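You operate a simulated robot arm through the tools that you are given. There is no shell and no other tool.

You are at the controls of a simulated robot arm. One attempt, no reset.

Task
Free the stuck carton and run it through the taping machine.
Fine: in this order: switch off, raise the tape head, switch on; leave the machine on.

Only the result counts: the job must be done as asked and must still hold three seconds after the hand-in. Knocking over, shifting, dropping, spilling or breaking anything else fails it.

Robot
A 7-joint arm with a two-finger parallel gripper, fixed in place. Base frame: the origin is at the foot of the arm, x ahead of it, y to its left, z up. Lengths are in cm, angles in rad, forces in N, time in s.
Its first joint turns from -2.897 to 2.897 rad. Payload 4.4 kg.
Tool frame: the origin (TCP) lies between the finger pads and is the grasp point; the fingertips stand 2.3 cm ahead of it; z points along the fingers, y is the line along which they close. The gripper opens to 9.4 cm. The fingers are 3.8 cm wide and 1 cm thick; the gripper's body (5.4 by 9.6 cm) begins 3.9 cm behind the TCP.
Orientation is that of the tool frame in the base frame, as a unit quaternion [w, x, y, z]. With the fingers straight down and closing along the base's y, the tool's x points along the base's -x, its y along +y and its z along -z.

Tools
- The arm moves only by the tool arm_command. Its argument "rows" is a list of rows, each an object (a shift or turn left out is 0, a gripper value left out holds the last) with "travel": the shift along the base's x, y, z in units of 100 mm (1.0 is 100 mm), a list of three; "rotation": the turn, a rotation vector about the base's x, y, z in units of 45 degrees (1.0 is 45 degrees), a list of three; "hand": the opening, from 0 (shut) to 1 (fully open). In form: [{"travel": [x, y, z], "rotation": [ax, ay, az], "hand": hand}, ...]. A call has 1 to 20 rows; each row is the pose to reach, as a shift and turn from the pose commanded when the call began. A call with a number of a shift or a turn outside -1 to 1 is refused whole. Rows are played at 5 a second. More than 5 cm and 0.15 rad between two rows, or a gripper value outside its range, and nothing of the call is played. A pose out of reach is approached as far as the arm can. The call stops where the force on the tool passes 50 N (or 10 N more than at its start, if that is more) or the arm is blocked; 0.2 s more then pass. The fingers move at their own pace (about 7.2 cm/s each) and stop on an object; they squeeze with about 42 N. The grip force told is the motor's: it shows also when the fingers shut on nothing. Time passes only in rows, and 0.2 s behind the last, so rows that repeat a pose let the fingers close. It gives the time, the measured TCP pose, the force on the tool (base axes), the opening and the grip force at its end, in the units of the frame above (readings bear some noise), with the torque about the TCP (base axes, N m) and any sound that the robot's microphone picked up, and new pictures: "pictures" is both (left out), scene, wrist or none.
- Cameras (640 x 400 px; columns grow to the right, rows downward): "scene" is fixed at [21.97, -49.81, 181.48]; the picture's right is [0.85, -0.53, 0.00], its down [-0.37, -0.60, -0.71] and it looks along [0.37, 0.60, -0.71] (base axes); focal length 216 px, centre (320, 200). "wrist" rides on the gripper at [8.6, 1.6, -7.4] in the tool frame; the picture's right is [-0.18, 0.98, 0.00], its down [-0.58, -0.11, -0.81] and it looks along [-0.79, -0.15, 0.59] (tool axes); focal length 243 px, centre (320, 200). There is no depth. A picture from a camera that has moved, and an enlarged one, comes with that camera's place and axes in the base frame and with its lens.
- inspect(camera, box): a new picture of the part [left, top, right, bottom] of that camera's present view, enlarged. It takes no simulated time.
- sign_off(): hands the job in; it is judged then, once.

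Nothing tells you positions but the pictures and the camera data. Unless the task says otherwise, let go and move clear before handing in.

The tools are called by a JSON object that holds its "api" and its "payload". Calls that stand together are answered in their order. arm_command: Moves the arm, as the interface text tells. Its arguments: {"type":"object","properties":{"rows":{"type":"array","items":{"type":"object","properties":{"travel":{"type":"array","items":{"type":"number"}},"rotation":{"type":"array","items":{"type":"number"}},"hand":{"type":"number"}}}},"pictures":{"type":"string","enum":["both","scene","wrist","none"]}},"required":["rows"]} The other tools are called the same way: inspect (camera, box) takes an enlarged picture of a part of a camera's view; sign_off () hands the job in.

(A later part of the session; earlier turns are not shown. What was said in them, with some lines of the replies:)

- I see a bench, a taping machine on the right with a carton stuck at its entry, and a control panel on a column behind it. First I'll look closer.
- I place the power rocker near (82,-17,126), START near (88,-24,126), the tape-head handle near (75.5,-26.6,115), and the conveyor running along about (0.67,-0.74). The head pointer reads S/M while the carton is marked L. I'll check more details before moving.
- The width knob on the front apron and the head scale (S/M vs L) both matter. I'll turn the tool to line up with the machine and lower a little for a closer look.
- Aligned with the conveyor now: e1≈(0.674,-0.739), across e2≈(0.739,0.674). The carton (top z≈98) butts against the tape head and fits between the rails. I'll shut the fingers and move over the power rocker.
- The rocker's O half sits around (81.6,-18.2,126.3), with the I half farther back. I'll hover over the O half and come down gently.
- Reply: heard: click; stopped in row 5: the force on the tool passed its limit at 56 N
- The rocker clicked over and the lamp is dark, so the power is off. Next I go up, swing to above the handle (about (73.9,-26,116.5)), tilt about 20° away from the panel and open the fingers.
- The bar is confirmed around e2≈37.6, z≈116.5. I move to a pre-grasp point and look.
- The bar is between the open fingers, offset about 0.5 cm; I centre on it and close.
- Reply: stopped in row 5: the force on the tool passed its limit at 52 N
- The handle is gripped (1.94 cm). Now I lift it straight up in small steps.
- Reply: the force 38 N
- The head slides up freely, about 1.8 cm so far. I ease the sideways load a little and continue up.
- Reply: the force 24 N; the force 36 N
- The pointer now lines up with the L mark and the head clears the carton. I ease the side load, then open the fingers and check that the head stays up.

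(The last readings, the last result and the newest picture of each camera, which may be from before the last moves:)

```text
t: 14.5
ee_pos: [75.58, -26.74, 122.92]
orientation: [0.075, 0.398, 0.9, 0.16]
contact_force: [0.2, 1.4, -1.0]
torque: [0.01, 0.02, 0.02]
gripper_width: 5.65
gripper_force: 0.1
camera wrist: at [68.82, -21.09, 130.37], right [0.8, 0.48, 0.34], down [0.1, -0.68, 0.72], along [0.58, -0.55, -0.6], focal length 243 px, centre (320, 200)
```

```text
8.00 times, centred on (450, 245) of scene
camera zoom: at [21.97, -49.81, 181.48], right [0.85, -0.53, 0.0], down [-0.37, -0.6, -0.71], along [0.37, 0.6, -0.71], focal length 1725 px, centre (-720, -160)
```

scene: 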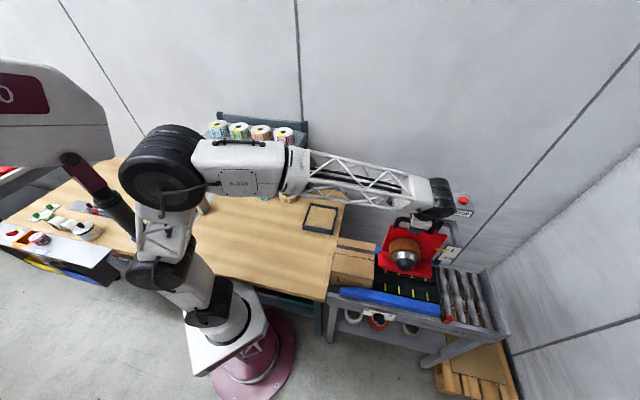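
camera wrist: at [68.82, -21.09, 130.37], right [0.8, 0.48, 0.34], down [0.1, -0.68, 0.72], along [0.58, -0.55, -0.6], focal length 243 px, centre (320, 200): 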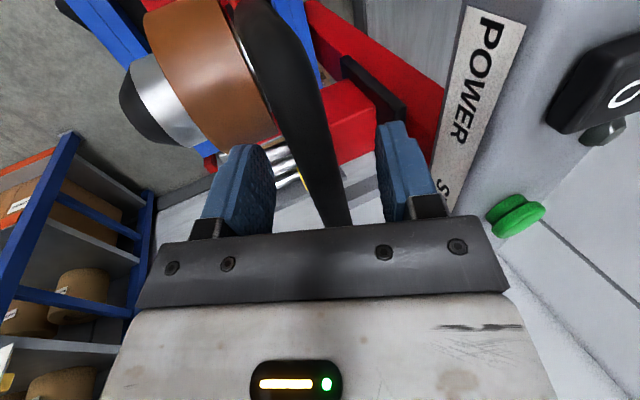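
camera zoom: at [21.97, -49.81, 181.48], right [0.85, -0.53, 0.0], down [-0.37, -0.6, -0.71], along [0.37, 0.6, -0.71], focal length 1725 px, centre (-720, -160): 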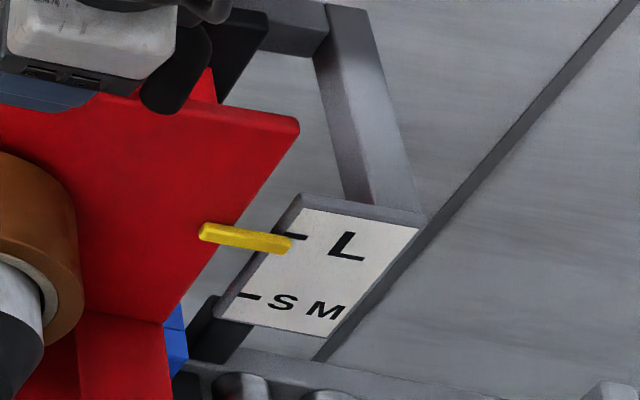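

The head stays up at L by itself. I back out along the tool axis, straighten up, and check the panel and width knob.

{"api": "arm_command", "payload": {"rows": [{"travel": [-0.063, -0.058, 0.235]}, {"travel": [-0.126, -0.115, 0.47]}, {"travel": [-0.126, -0.115, 0.9]}], "pictures": "none"}}

{"api": "arm_command", "payload": {"rows": [{"travel": [0.1, 0.1, 0.3], "rotation": [-0.1, 0.11, 0], "hand": 0}, {"travel": [0.3, 0.3, 0.4], "rotation": [-0.2, 0.219, 0], "hand": 0}, {"travel": [0.5, 0.6, 0.4], "rotation": [-0.299, 0.328, 0], "hand": 0}], "pictures": "both"}}

{"api": "inspect", "payload": {"camera": "scene", "box": [368, 305, 398, 325]}}

{"api": "inspect", "payload": {"camera": "scene", "box": [320, 220, 500, 340]}}

{"api": "inspect", "payload": {"camera": "wrist", "box": [230, 0, 450, 200]}}

```text
t: 15.3
ee_pos: [74.24, -27.83, 131.94]
orientation: [0.074, 0.398, 0.9, 0.16]
contact_force: [-0.1, 0.0, 0.2]
torque: [0.03, 0.04, -0.02]
gripper_width: 5.66
gripper_force: 0.1
```

```text
t: 16.1
ee_pos: [79.44, -21.86, 136.05]
orientation: [0.006, 0.403, 0.915, 0.0]
contact_force: [0.0, 0.9, 0.4]
torque: [-0.04, 0.0, -0.01]
gripper_width: 0.0
gripper_force: 42.2
camera wrist: at [74.55, -14.4, 143.37], right [0.85, 0.53, 0.01], down [0.3, -0.5, 0.81], along [0.43, -0.69, -0.58], focal length 243 px, centre (320, 200)
```

scene: 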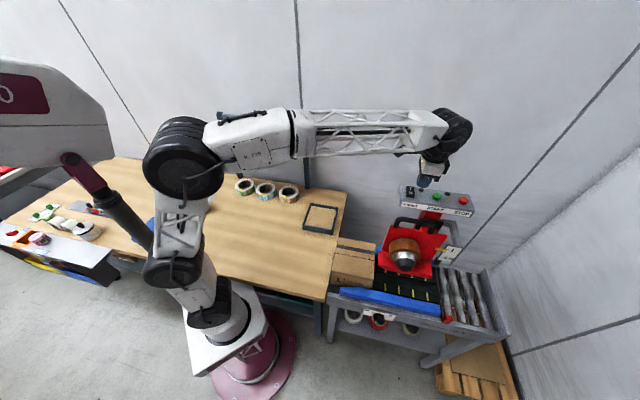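
wrist: 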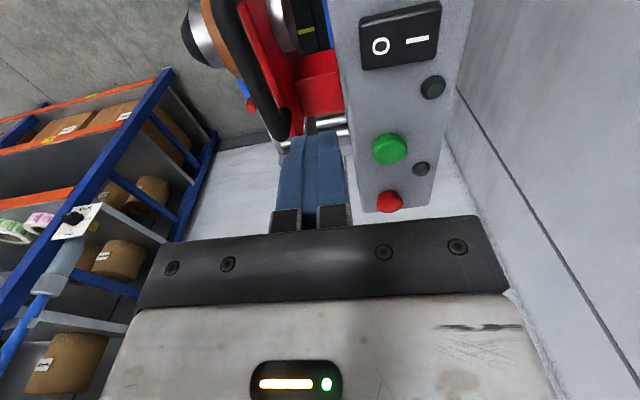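

```text
16.00 times, centred on (383, 315) of scene
camera zoom: at [21.97, -49.81, 181.48], right [0.85, -0.53, 0.0], down [-0.37, -0.6, -0.71], along [0.37, 0.6, -0.71], focal length 3450 px, centre (-688, -1640)
```

zoom: 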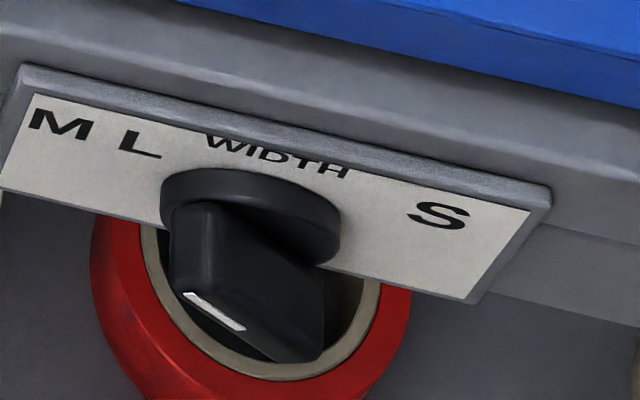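

```text
3.33 times, centred on (410, 280) of scene
camera zoom: at [21.97, -49.81, 181.48], right [0.85, -0.53, 0.0], down [-0.37, -0.6, -0.71], along [0.37, 0.6, -0.71], focal length 719 px, centre (20, -67)
```

zoom: 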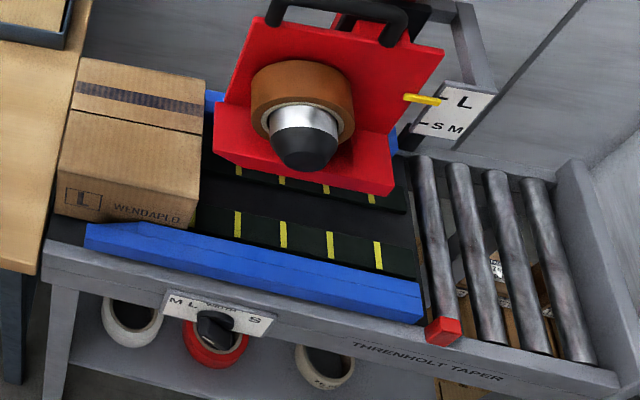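

```text
2.00 times, centred on (340, 100) of wrist
camera zoom: at [74.55, -14.4, 143.37], right [0.85, 0.53, 0.01], down [0.3, -0.5, 0.81], along [0.43, -0.69, -0.58], focal length 485 px, centre (280, 400)
```

zoom: 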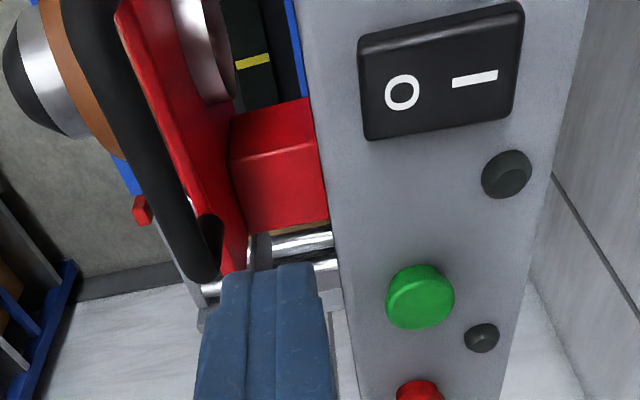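

The knob already points to "M L" and the head scale is at L, so the settings suit the L carton. Now I go over the I half of the rocker at about (83.1,-16.1) and press it.

{"api": "arm_command", "payload": {"rows": [{"travel": [0.18, 0.28, 0]}, {"travel": [0.365, 0.57, 0]}, {"travel": [0.365, 0.57, -0.4]}], "pictures": "wrist"}}

{"api": "inspect", "payload": {"camera": "wrist", "box": [240, 80, 400, 180]}}

```text
t: 16.9
ee_pos: [83.0, -16.27, 131.94]
orientation: [0.005, 0.403, 0.915, 0.002]
contact_force: [0.3, 0.0, 0.8]
torque: [0.0, 0.0, -0.05]
gripper_width: 0.02
gripper_force: 41.8
camera wrist: at [78.21, -8.74, 139.29], right [0.85, 0.53, 0.01], down [0.3, -0.5, 0.81], along [0.43, -0.69, -0.59], focal length 243 px, centre (320, 200)
```

wrist: 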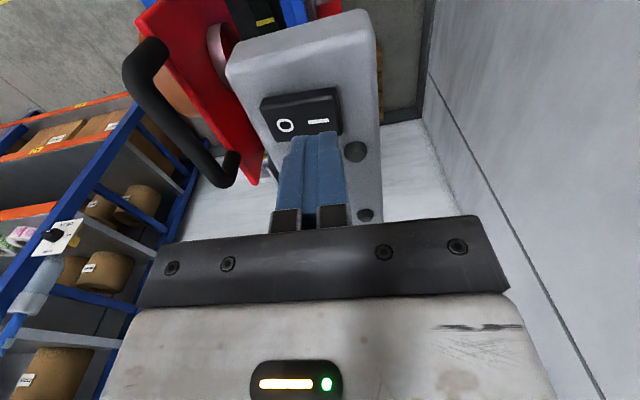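

```text
4.00 times, centred on (320, 130) of wrist
camera zoom: at [78.21, -8.74, 139.29], right [0.85, 0.53, 0.01], down [0.3, -0.5, 0.81], along [0.43, -0.69, -0.59], focal length 970 px, centre (320, 480)
```

zoom: 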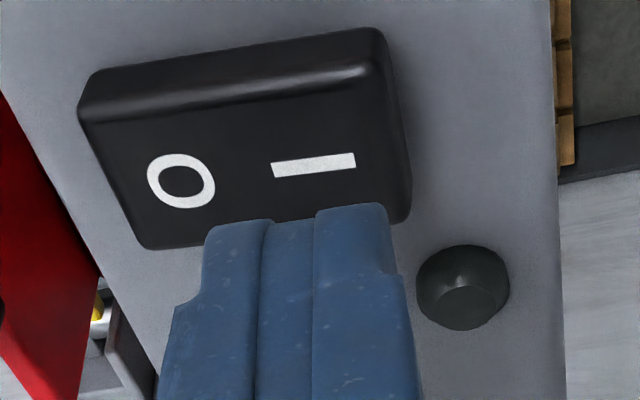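

{"api": "arm_command", "payload": {"rows": [{"travel": [0, 0, -0.1]}, {"travel": [0, 0, -0.18]}, {"travel": [0, 0, -0.24]}, {"travel": [0, 0, -0.28]}, {"travel": [0, 0, -0.32]}, {"travel": [0, 0, -0.36]}], "pictures": "both"}}

{"api": "inspect", "payload": {"camera": "scene", "box": [320, 170, 500, 330]}}

```text
t: 18.4
ee_pos: [82.93, -16.17, 128.93]
orientation: [0.009, 0.403, 0.915, 0.002]
contact_force: [-1.1, 2.0, 3.9]
torque: [0.06, 0.11, -0.06]
gripper_width: 0.0
gripper_force: 41.7
heard: click
stopped in row 6: the force on the tool passed its limit at 53 N (the readings are from after the stop); the commanded pose is now the measured one
camera wrist: at [78.1, -8.72, 136.23], right [0.85, 0.53, 0.01], down [0.3, -0.5, 0.81], along [0.44, -0.69, -0.58], focal length 243 px, centre (320, 200)
```

scene: 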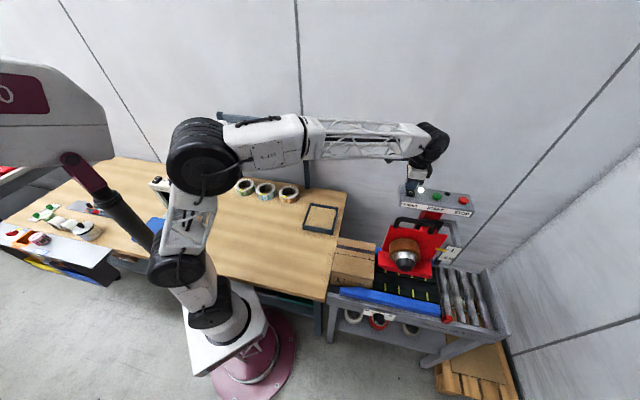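
wrist: 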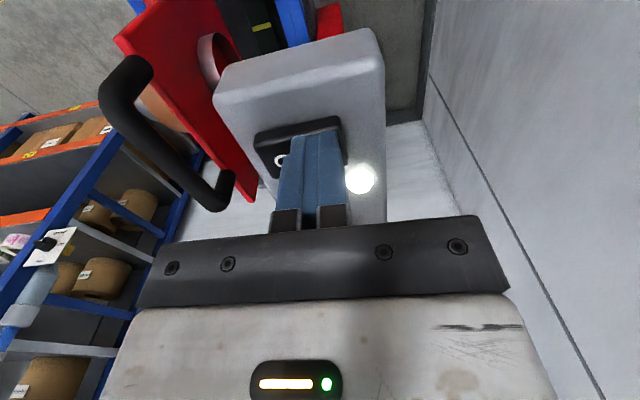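

```text
2.50 times, centred on (410, 250) of scene
camera zoom: at [21.97, -49.81, 181.48], right [0.85, -0.53, 0.0], down [-0.37, -0.6, -0.71], along [0.37, 0.6, -0.71], focal length 539 px, centre (95, 75)
```

zoom: 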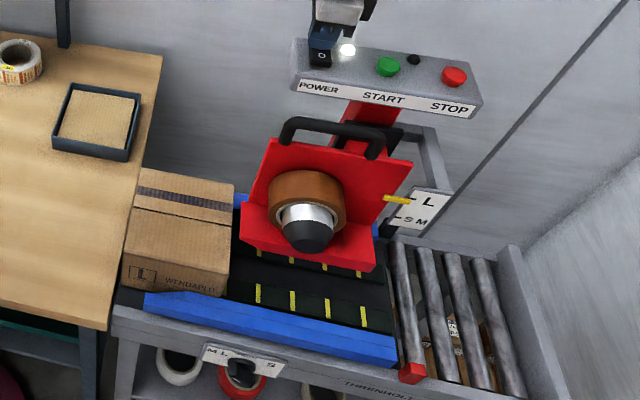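

Power is back on (click, lamp lit). The belt isn't moving yet, so I go to START at about (88.3,-24.3).

{"api": "arm_command", "payload": {"rows": [{"travel": [0, 0, 0.4]}, {"travel": [0.18, -0.27, 0.5]}, {"travel": [0.36, -0.54, 0.5]}, {"travel": [0.54, -0.81, 0.5]}, {"travel": [0.54, -0.81, 0.35]}], "pictures": "both"}}

{"api": "inspect", "payload": {"camera": "wrist", "box": [240, 60, 400, 180]}}

{"api": "inspect", "payload": {"camera": "scene", "box": [320, 170, 500, 330]}}

```text
t: 19.6
ee_pos: [88.3, -24.27, 132.52]
orientation: [0.01, 0.403, 0.915, 0.001]
contact_force: [-0.7, -0.1, 0.1]
torque: [0.02, -0.01, -0.01]
gripper_width: 0.0
gripper_force: 41.8
camera wrist: at [83.47, -16.86, 139.77], right [0.85, 0.53, 0.01], down [0.3, -0.5, 0.81], along [0.44, -0.69, -0.58], focal length 243 px, centre (320, 200)
```

scene: 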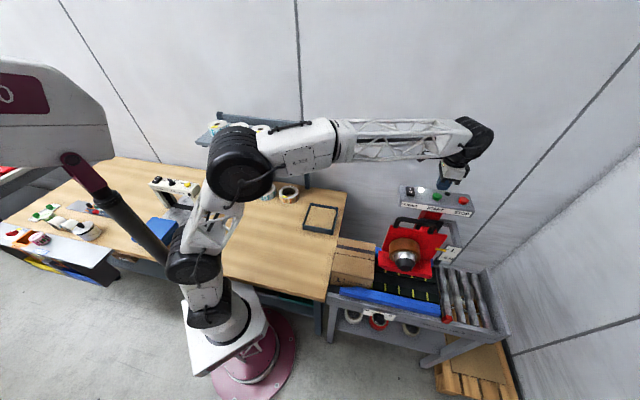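
wrist: 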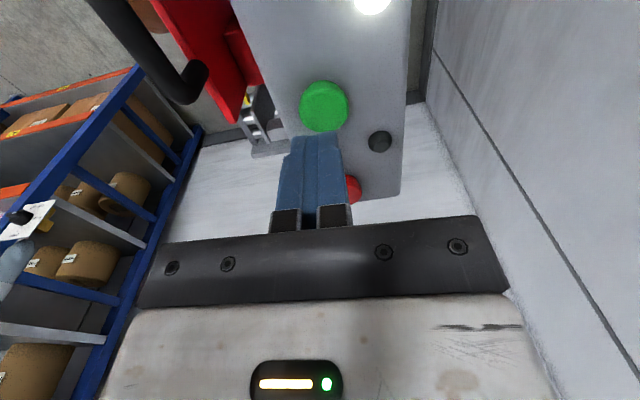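

```text
3.33 times, centred on (320, 120) of wrist
camera zoom: at [83.47, -16.86, 139.77], right [0.85, 0.53, 0.01], down [0.3, -0.5, 0.81], along [0.44, -0.69, -0.58], focal length 809 px, centre (320, 467)
```

zoom: 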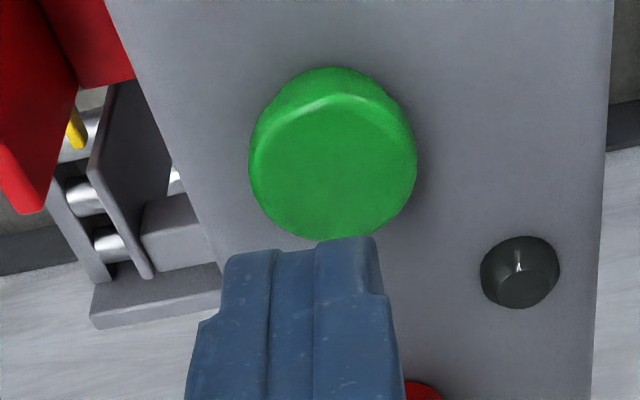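

```text
2.50 times, centred on (410, 250) of scene
camera zoom: at [21.97, -49.81, 181.48], right [0.85, -0.53, 0.0], down [-0.37, -0.6, -0.71], along [0.37, 0.6, -0.71], focal length 539 px, centre (95, 75)
```

zoom: 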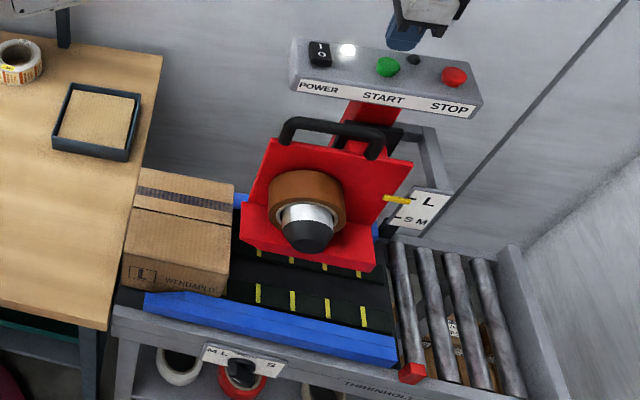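

{"api": "arm_command", "payload": {"rows": [{"travel": [0.02, 0.0, -0.12]}, {"travel": [0.02, 0.0, -0.22]}, {"travel": [0.02, 0.0, -0.28]}, {"travel": [0.02, 0.0, -0.33]}, {"travel": [0.02, 0.0, -0.37]}, {"travel": [0.02, 0.0, -0.4]}], "pictures": "both"}}

{"api": "inspect", "payload": {"camera": "scene", "box": [320, 170, 500, 330]}}

```text
t: 21.0
ee_pos: [88.49, -24.28, 128.44]
orientation: [0.01, 0.403, 0.915, 0.003]
contact_force: [1.2, -2.8, 6.8]
torque: [-0.11, -0.02, 0.01]
gripper_width: 0.0
gripper_force: 41.6
heard: click
camera wrist: at [83.7, -16.81, 135.74], right [0.85, 0.53, 0.01], down [0.3, -0.5, 0.81], along [0.44, -0.69, -0.58], focal length 243 px, centre (320, 200)
```

scene: 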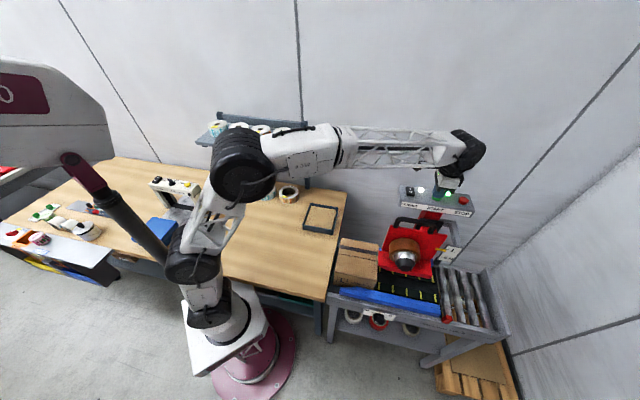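
wrist: 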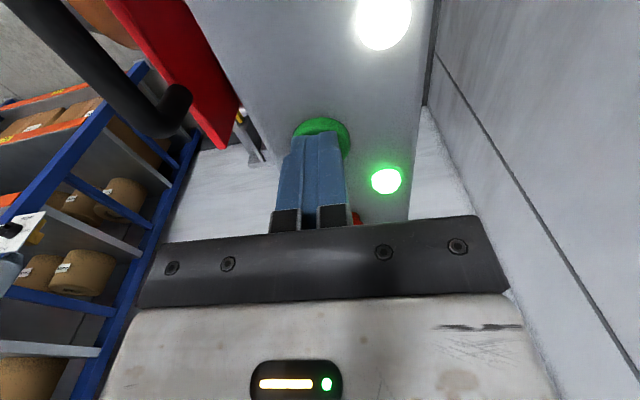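

```text
2.50 times, centred on (410, 250) of scene
camera zoom: at [21.97, -49.81, 181.48], right [0.85, -0.53, 0.0], down [-0.37, -0.6, -0.71], along [0.37, 0.6, -0.71], focal length 539 px, centre (95, 75)
```

zoom: 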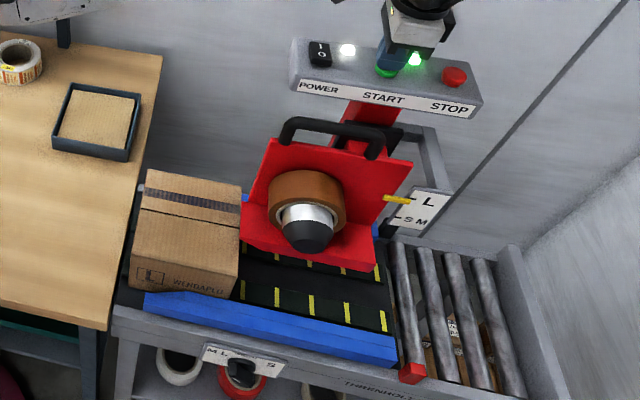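

START clicked, the green lamp is lit and the carton is moving. I lift off the button and watch.

{"api": "arm_command", "payload": {"rows": [{"travel": [0, 0, 0.3]}, {"travel": [0, 0, 0.7]}, {"travel": [0, 0, 1.0]}, {"travel": [0, 0, 1.0]}, {"travel": [0, 0, 1.0]}, {"travel": [0, 0, 1.0]}], "pictures": "scene"}}

{"api": "inspect", "payload": {"camera": "scene", "box": [320, 170, 500, 330]}}

```text
t: 22.4
ee_pos: [88.54, -24.41, 138.41]
orientation: [0.009, 0.403, 0.915, 0.002]
contact_force: [0.0, -0.6, -0.3]
torque: [0.03, -0.03, -0.01]
gripper_width: 0.02
gripper_force: 42.3
```

scene: 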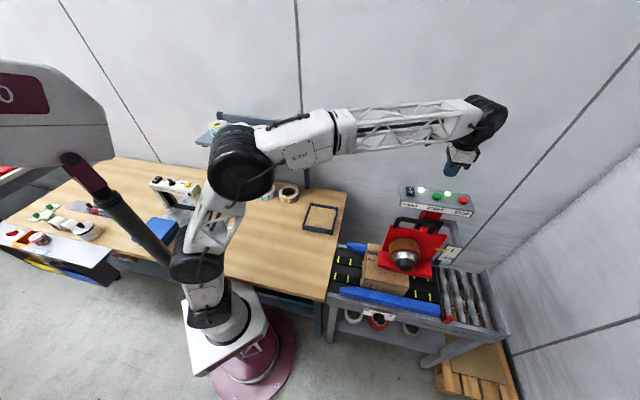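

```text
2.50 times, centred on (410, 250) of scene
camera zoom: at [21.97, -49.81, 181.48], right [0.85, -0.53, 0.0], down [-0.37, -0.6, -0.71], along [0.37, 0.6, -0.71], focal length 539 px, centre (95, 75)
```

zoom: 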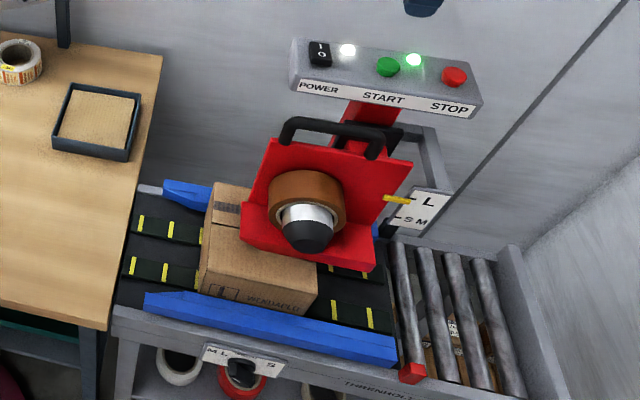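

The carton is passing under the head. I wait clear of it.

{"api": "arm_command", "payload": {"rows": [{"travel": [-0.2, 0.1, 0.2]}, {"travel": [-0.4, 0.2, 0.4]}, {"travel": [-0.4, 0.2, 0.4]}, {"travel": [-0.4, 0.2, 0.4]}, {"travel": [-0.4, 0.2, 0.4]}, {"travel": [-0.4, 0.2, 0.4]}, {"travel": [-0.4, 0.2, 0.4]}, {"travel": [-0.4, 0.2, 0.4]}], "pictures": "scene"}}

{"api": "inspect", "payload": {"camera": "scene", "box": [320, 170, 520, 350]}}

```text
t: 24.2
ee_pos: [84.62, -22.29, 142.41]
orientation: [0.01, 0.404, 0.915, 0.002]
contact_force: [-0.4, -0.2, 0.5]
torque: [0.0, 0.0, 0.0]
gripper_width: 0.0
gripper_force: 42.1
```

scene: 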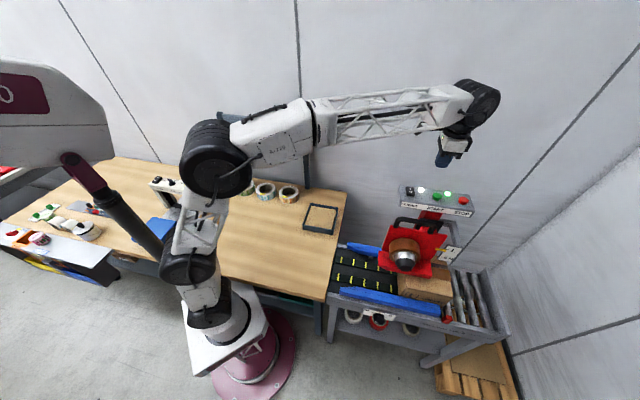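

```text
2.22 times, centred on (420, 260) of scene
camera zoom: at [21.97, -49.81, 181.48], right [0.85, -0.53, 0.0], down [-0.37, -0.6, -0.71], along [0.37, 0.6, -0.71], focal length 479 px, centre (98, 67)
```

zoom: 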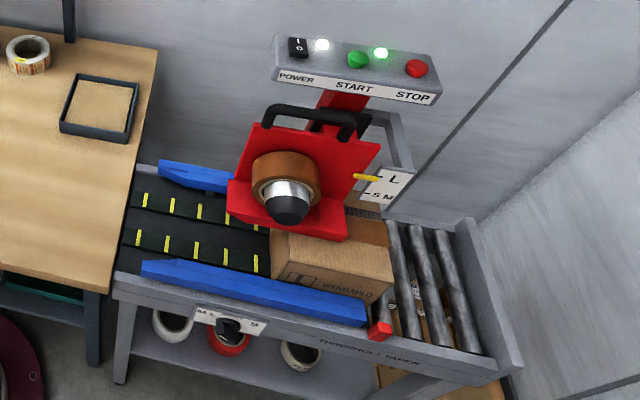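

{"api": "arm_command", "payload": {"rows": [{"travel": [-0.2, 0.1, 0.1]}, {"travel": [-0.4, 0.2, 0.2]}, {"travel": [-0.4, 0.2, 0.2]}, {"travel": [-0.4, 0.2, 0.2]}, {"travel": [-0.4, 0.2, 0.2]}, {"travel": [-0.4, 0.2, 0.2]}, {"travel": [-0.4, 0.2, 0.2]}, {"travel": [-0.4, 0.2, 0.2]}, {"travel": [-0.4, 0.2, 0.2]}, {"travel": [-0.4, 0.2, 0.2]}], "pictures": "scene"}}

{"api": "inspect", "payload": {"camera": "scene", "box": [320, 170, 520, 350]}}

```text
t: 26.4
ee_pos: [80.64, -20.26, 144.38]
orientation: [0.01, 0.403, 0.915, 0.002]
contact_force: [-0.1, -0.1, 0.0]
torque: [-0.02, -0.01, 0.01]
gripper_width: 0.01
gripper_force: 42.4
```

scene: 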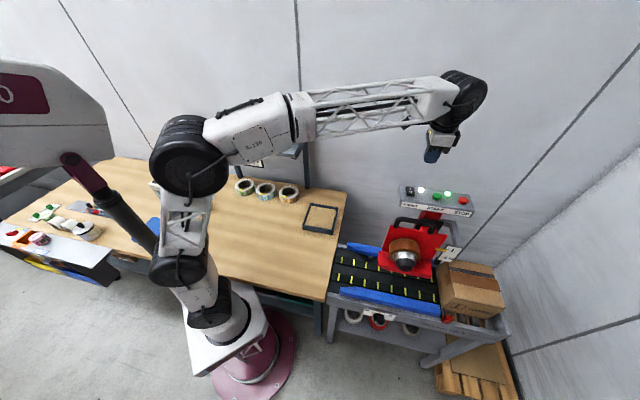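

```text
2.22 times, centred on (420, 260) of scene
camera zoom: at [21.97, -49.81, 181.48], right [0.85, -0.53, 0.0], down [-0.37, -0.6, -0.71], along [0.37, 0.6, -0.71], focal length 479 px, centre (98, 67)
```

zoom: 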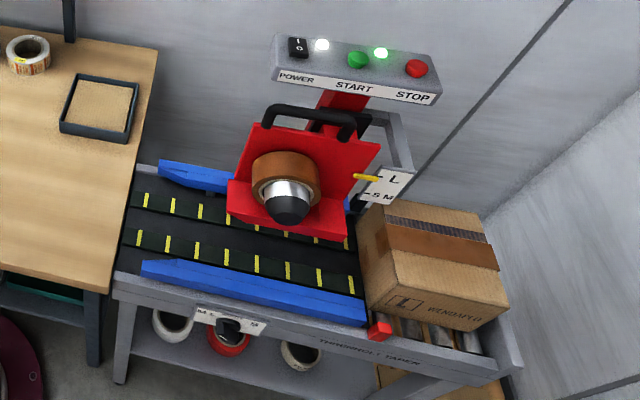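

The carton is taped and sitting on the outfeed rollers. I wait a bit to confirm it settles.

{"api": "arm_command", "payload": {"rows": [{"travel": [-0.2, 0.1, 0.1]}, {"travel": [-0.4, 0.2, 0.2]}, {"travel": [-0.4, 0.2, 0.2]}, {"travel": [-0.4, 0.2, 0.2]}, {"travel": [-0.4, 0.2, 0.2]}, {"travel": [-0.4, 0.2, 0.2]}, {"travel": [-0.4, 0.2, 0.2]}, {"travel": [-0.4, 0.2, 0.2]}, {"travel": [-0.4, 0.2, 0.2]}, {"travel": [-0.4, 0.2, 0.2]}, {"travel": [-0.4, 0.2, 0.2]}, {"travel": [-0.4, 0.2, 0.2]}], "pictures": "scene"}}

{"api": "inspect", "payload": {"camera": "scene", "box": [320, 170, 520, 350]}}

```text
t: 29.0
ee_pos: [76.61, -18.37, 146.55]
orientation: [0.009, 0.403, 0.915, 0.002]
contact_force: [-0.4, -0.2, -0.1]
torque: [0.01, 0.04, 0.01]
gripper_width: 0.0
gripper_force: 42.4
```

scene: 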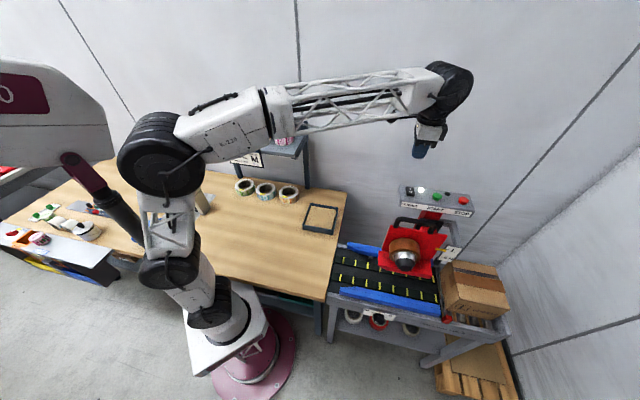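

```text
2.22 times, centred on (420, 260) of scene
camera zoom: at [21.97, -49.81, 181.48], right [0.85, -0.53, 0.0], down [-0.37, -0.6, -0.71], along [0.37, 0.6, -0.71], focal length 479 px, centre (98, 67)
```

zoom: 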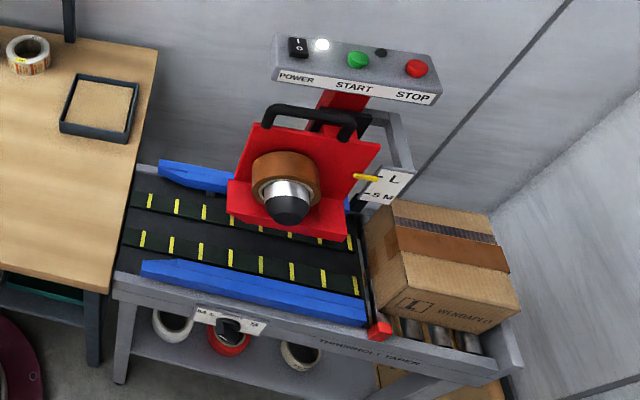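

The cycle has finished by itself: the run lamp is out, the power lamp is still on, and the taped carton rests on the rollers against the end stop. The arm is clear, so I hand in.

{"api": "sign_off", "payload": {}}

```text
The job is handed in.
```

The carton is freed, taped and resting on the outfeed rollers against the end stop, and I have handed the job in. No verdict came back with the hand-in.

- **Order:** I switched the power off, raised the tape head from the S/M mark to the L mark, then switched the power back on. The head stayed up by itself after I let go.
- **Taping:** The belt did not start on power alone, so I pressed START. The carton went under the head and came out taped, and the machine stopped its cycle on its own.
- **End state:** The power lamp is still lit and the arm is clear of the machine. I left the width knob alone because it already pointed to "M L", which suits this carton. In the last pictures nothing else near the machine had moved.
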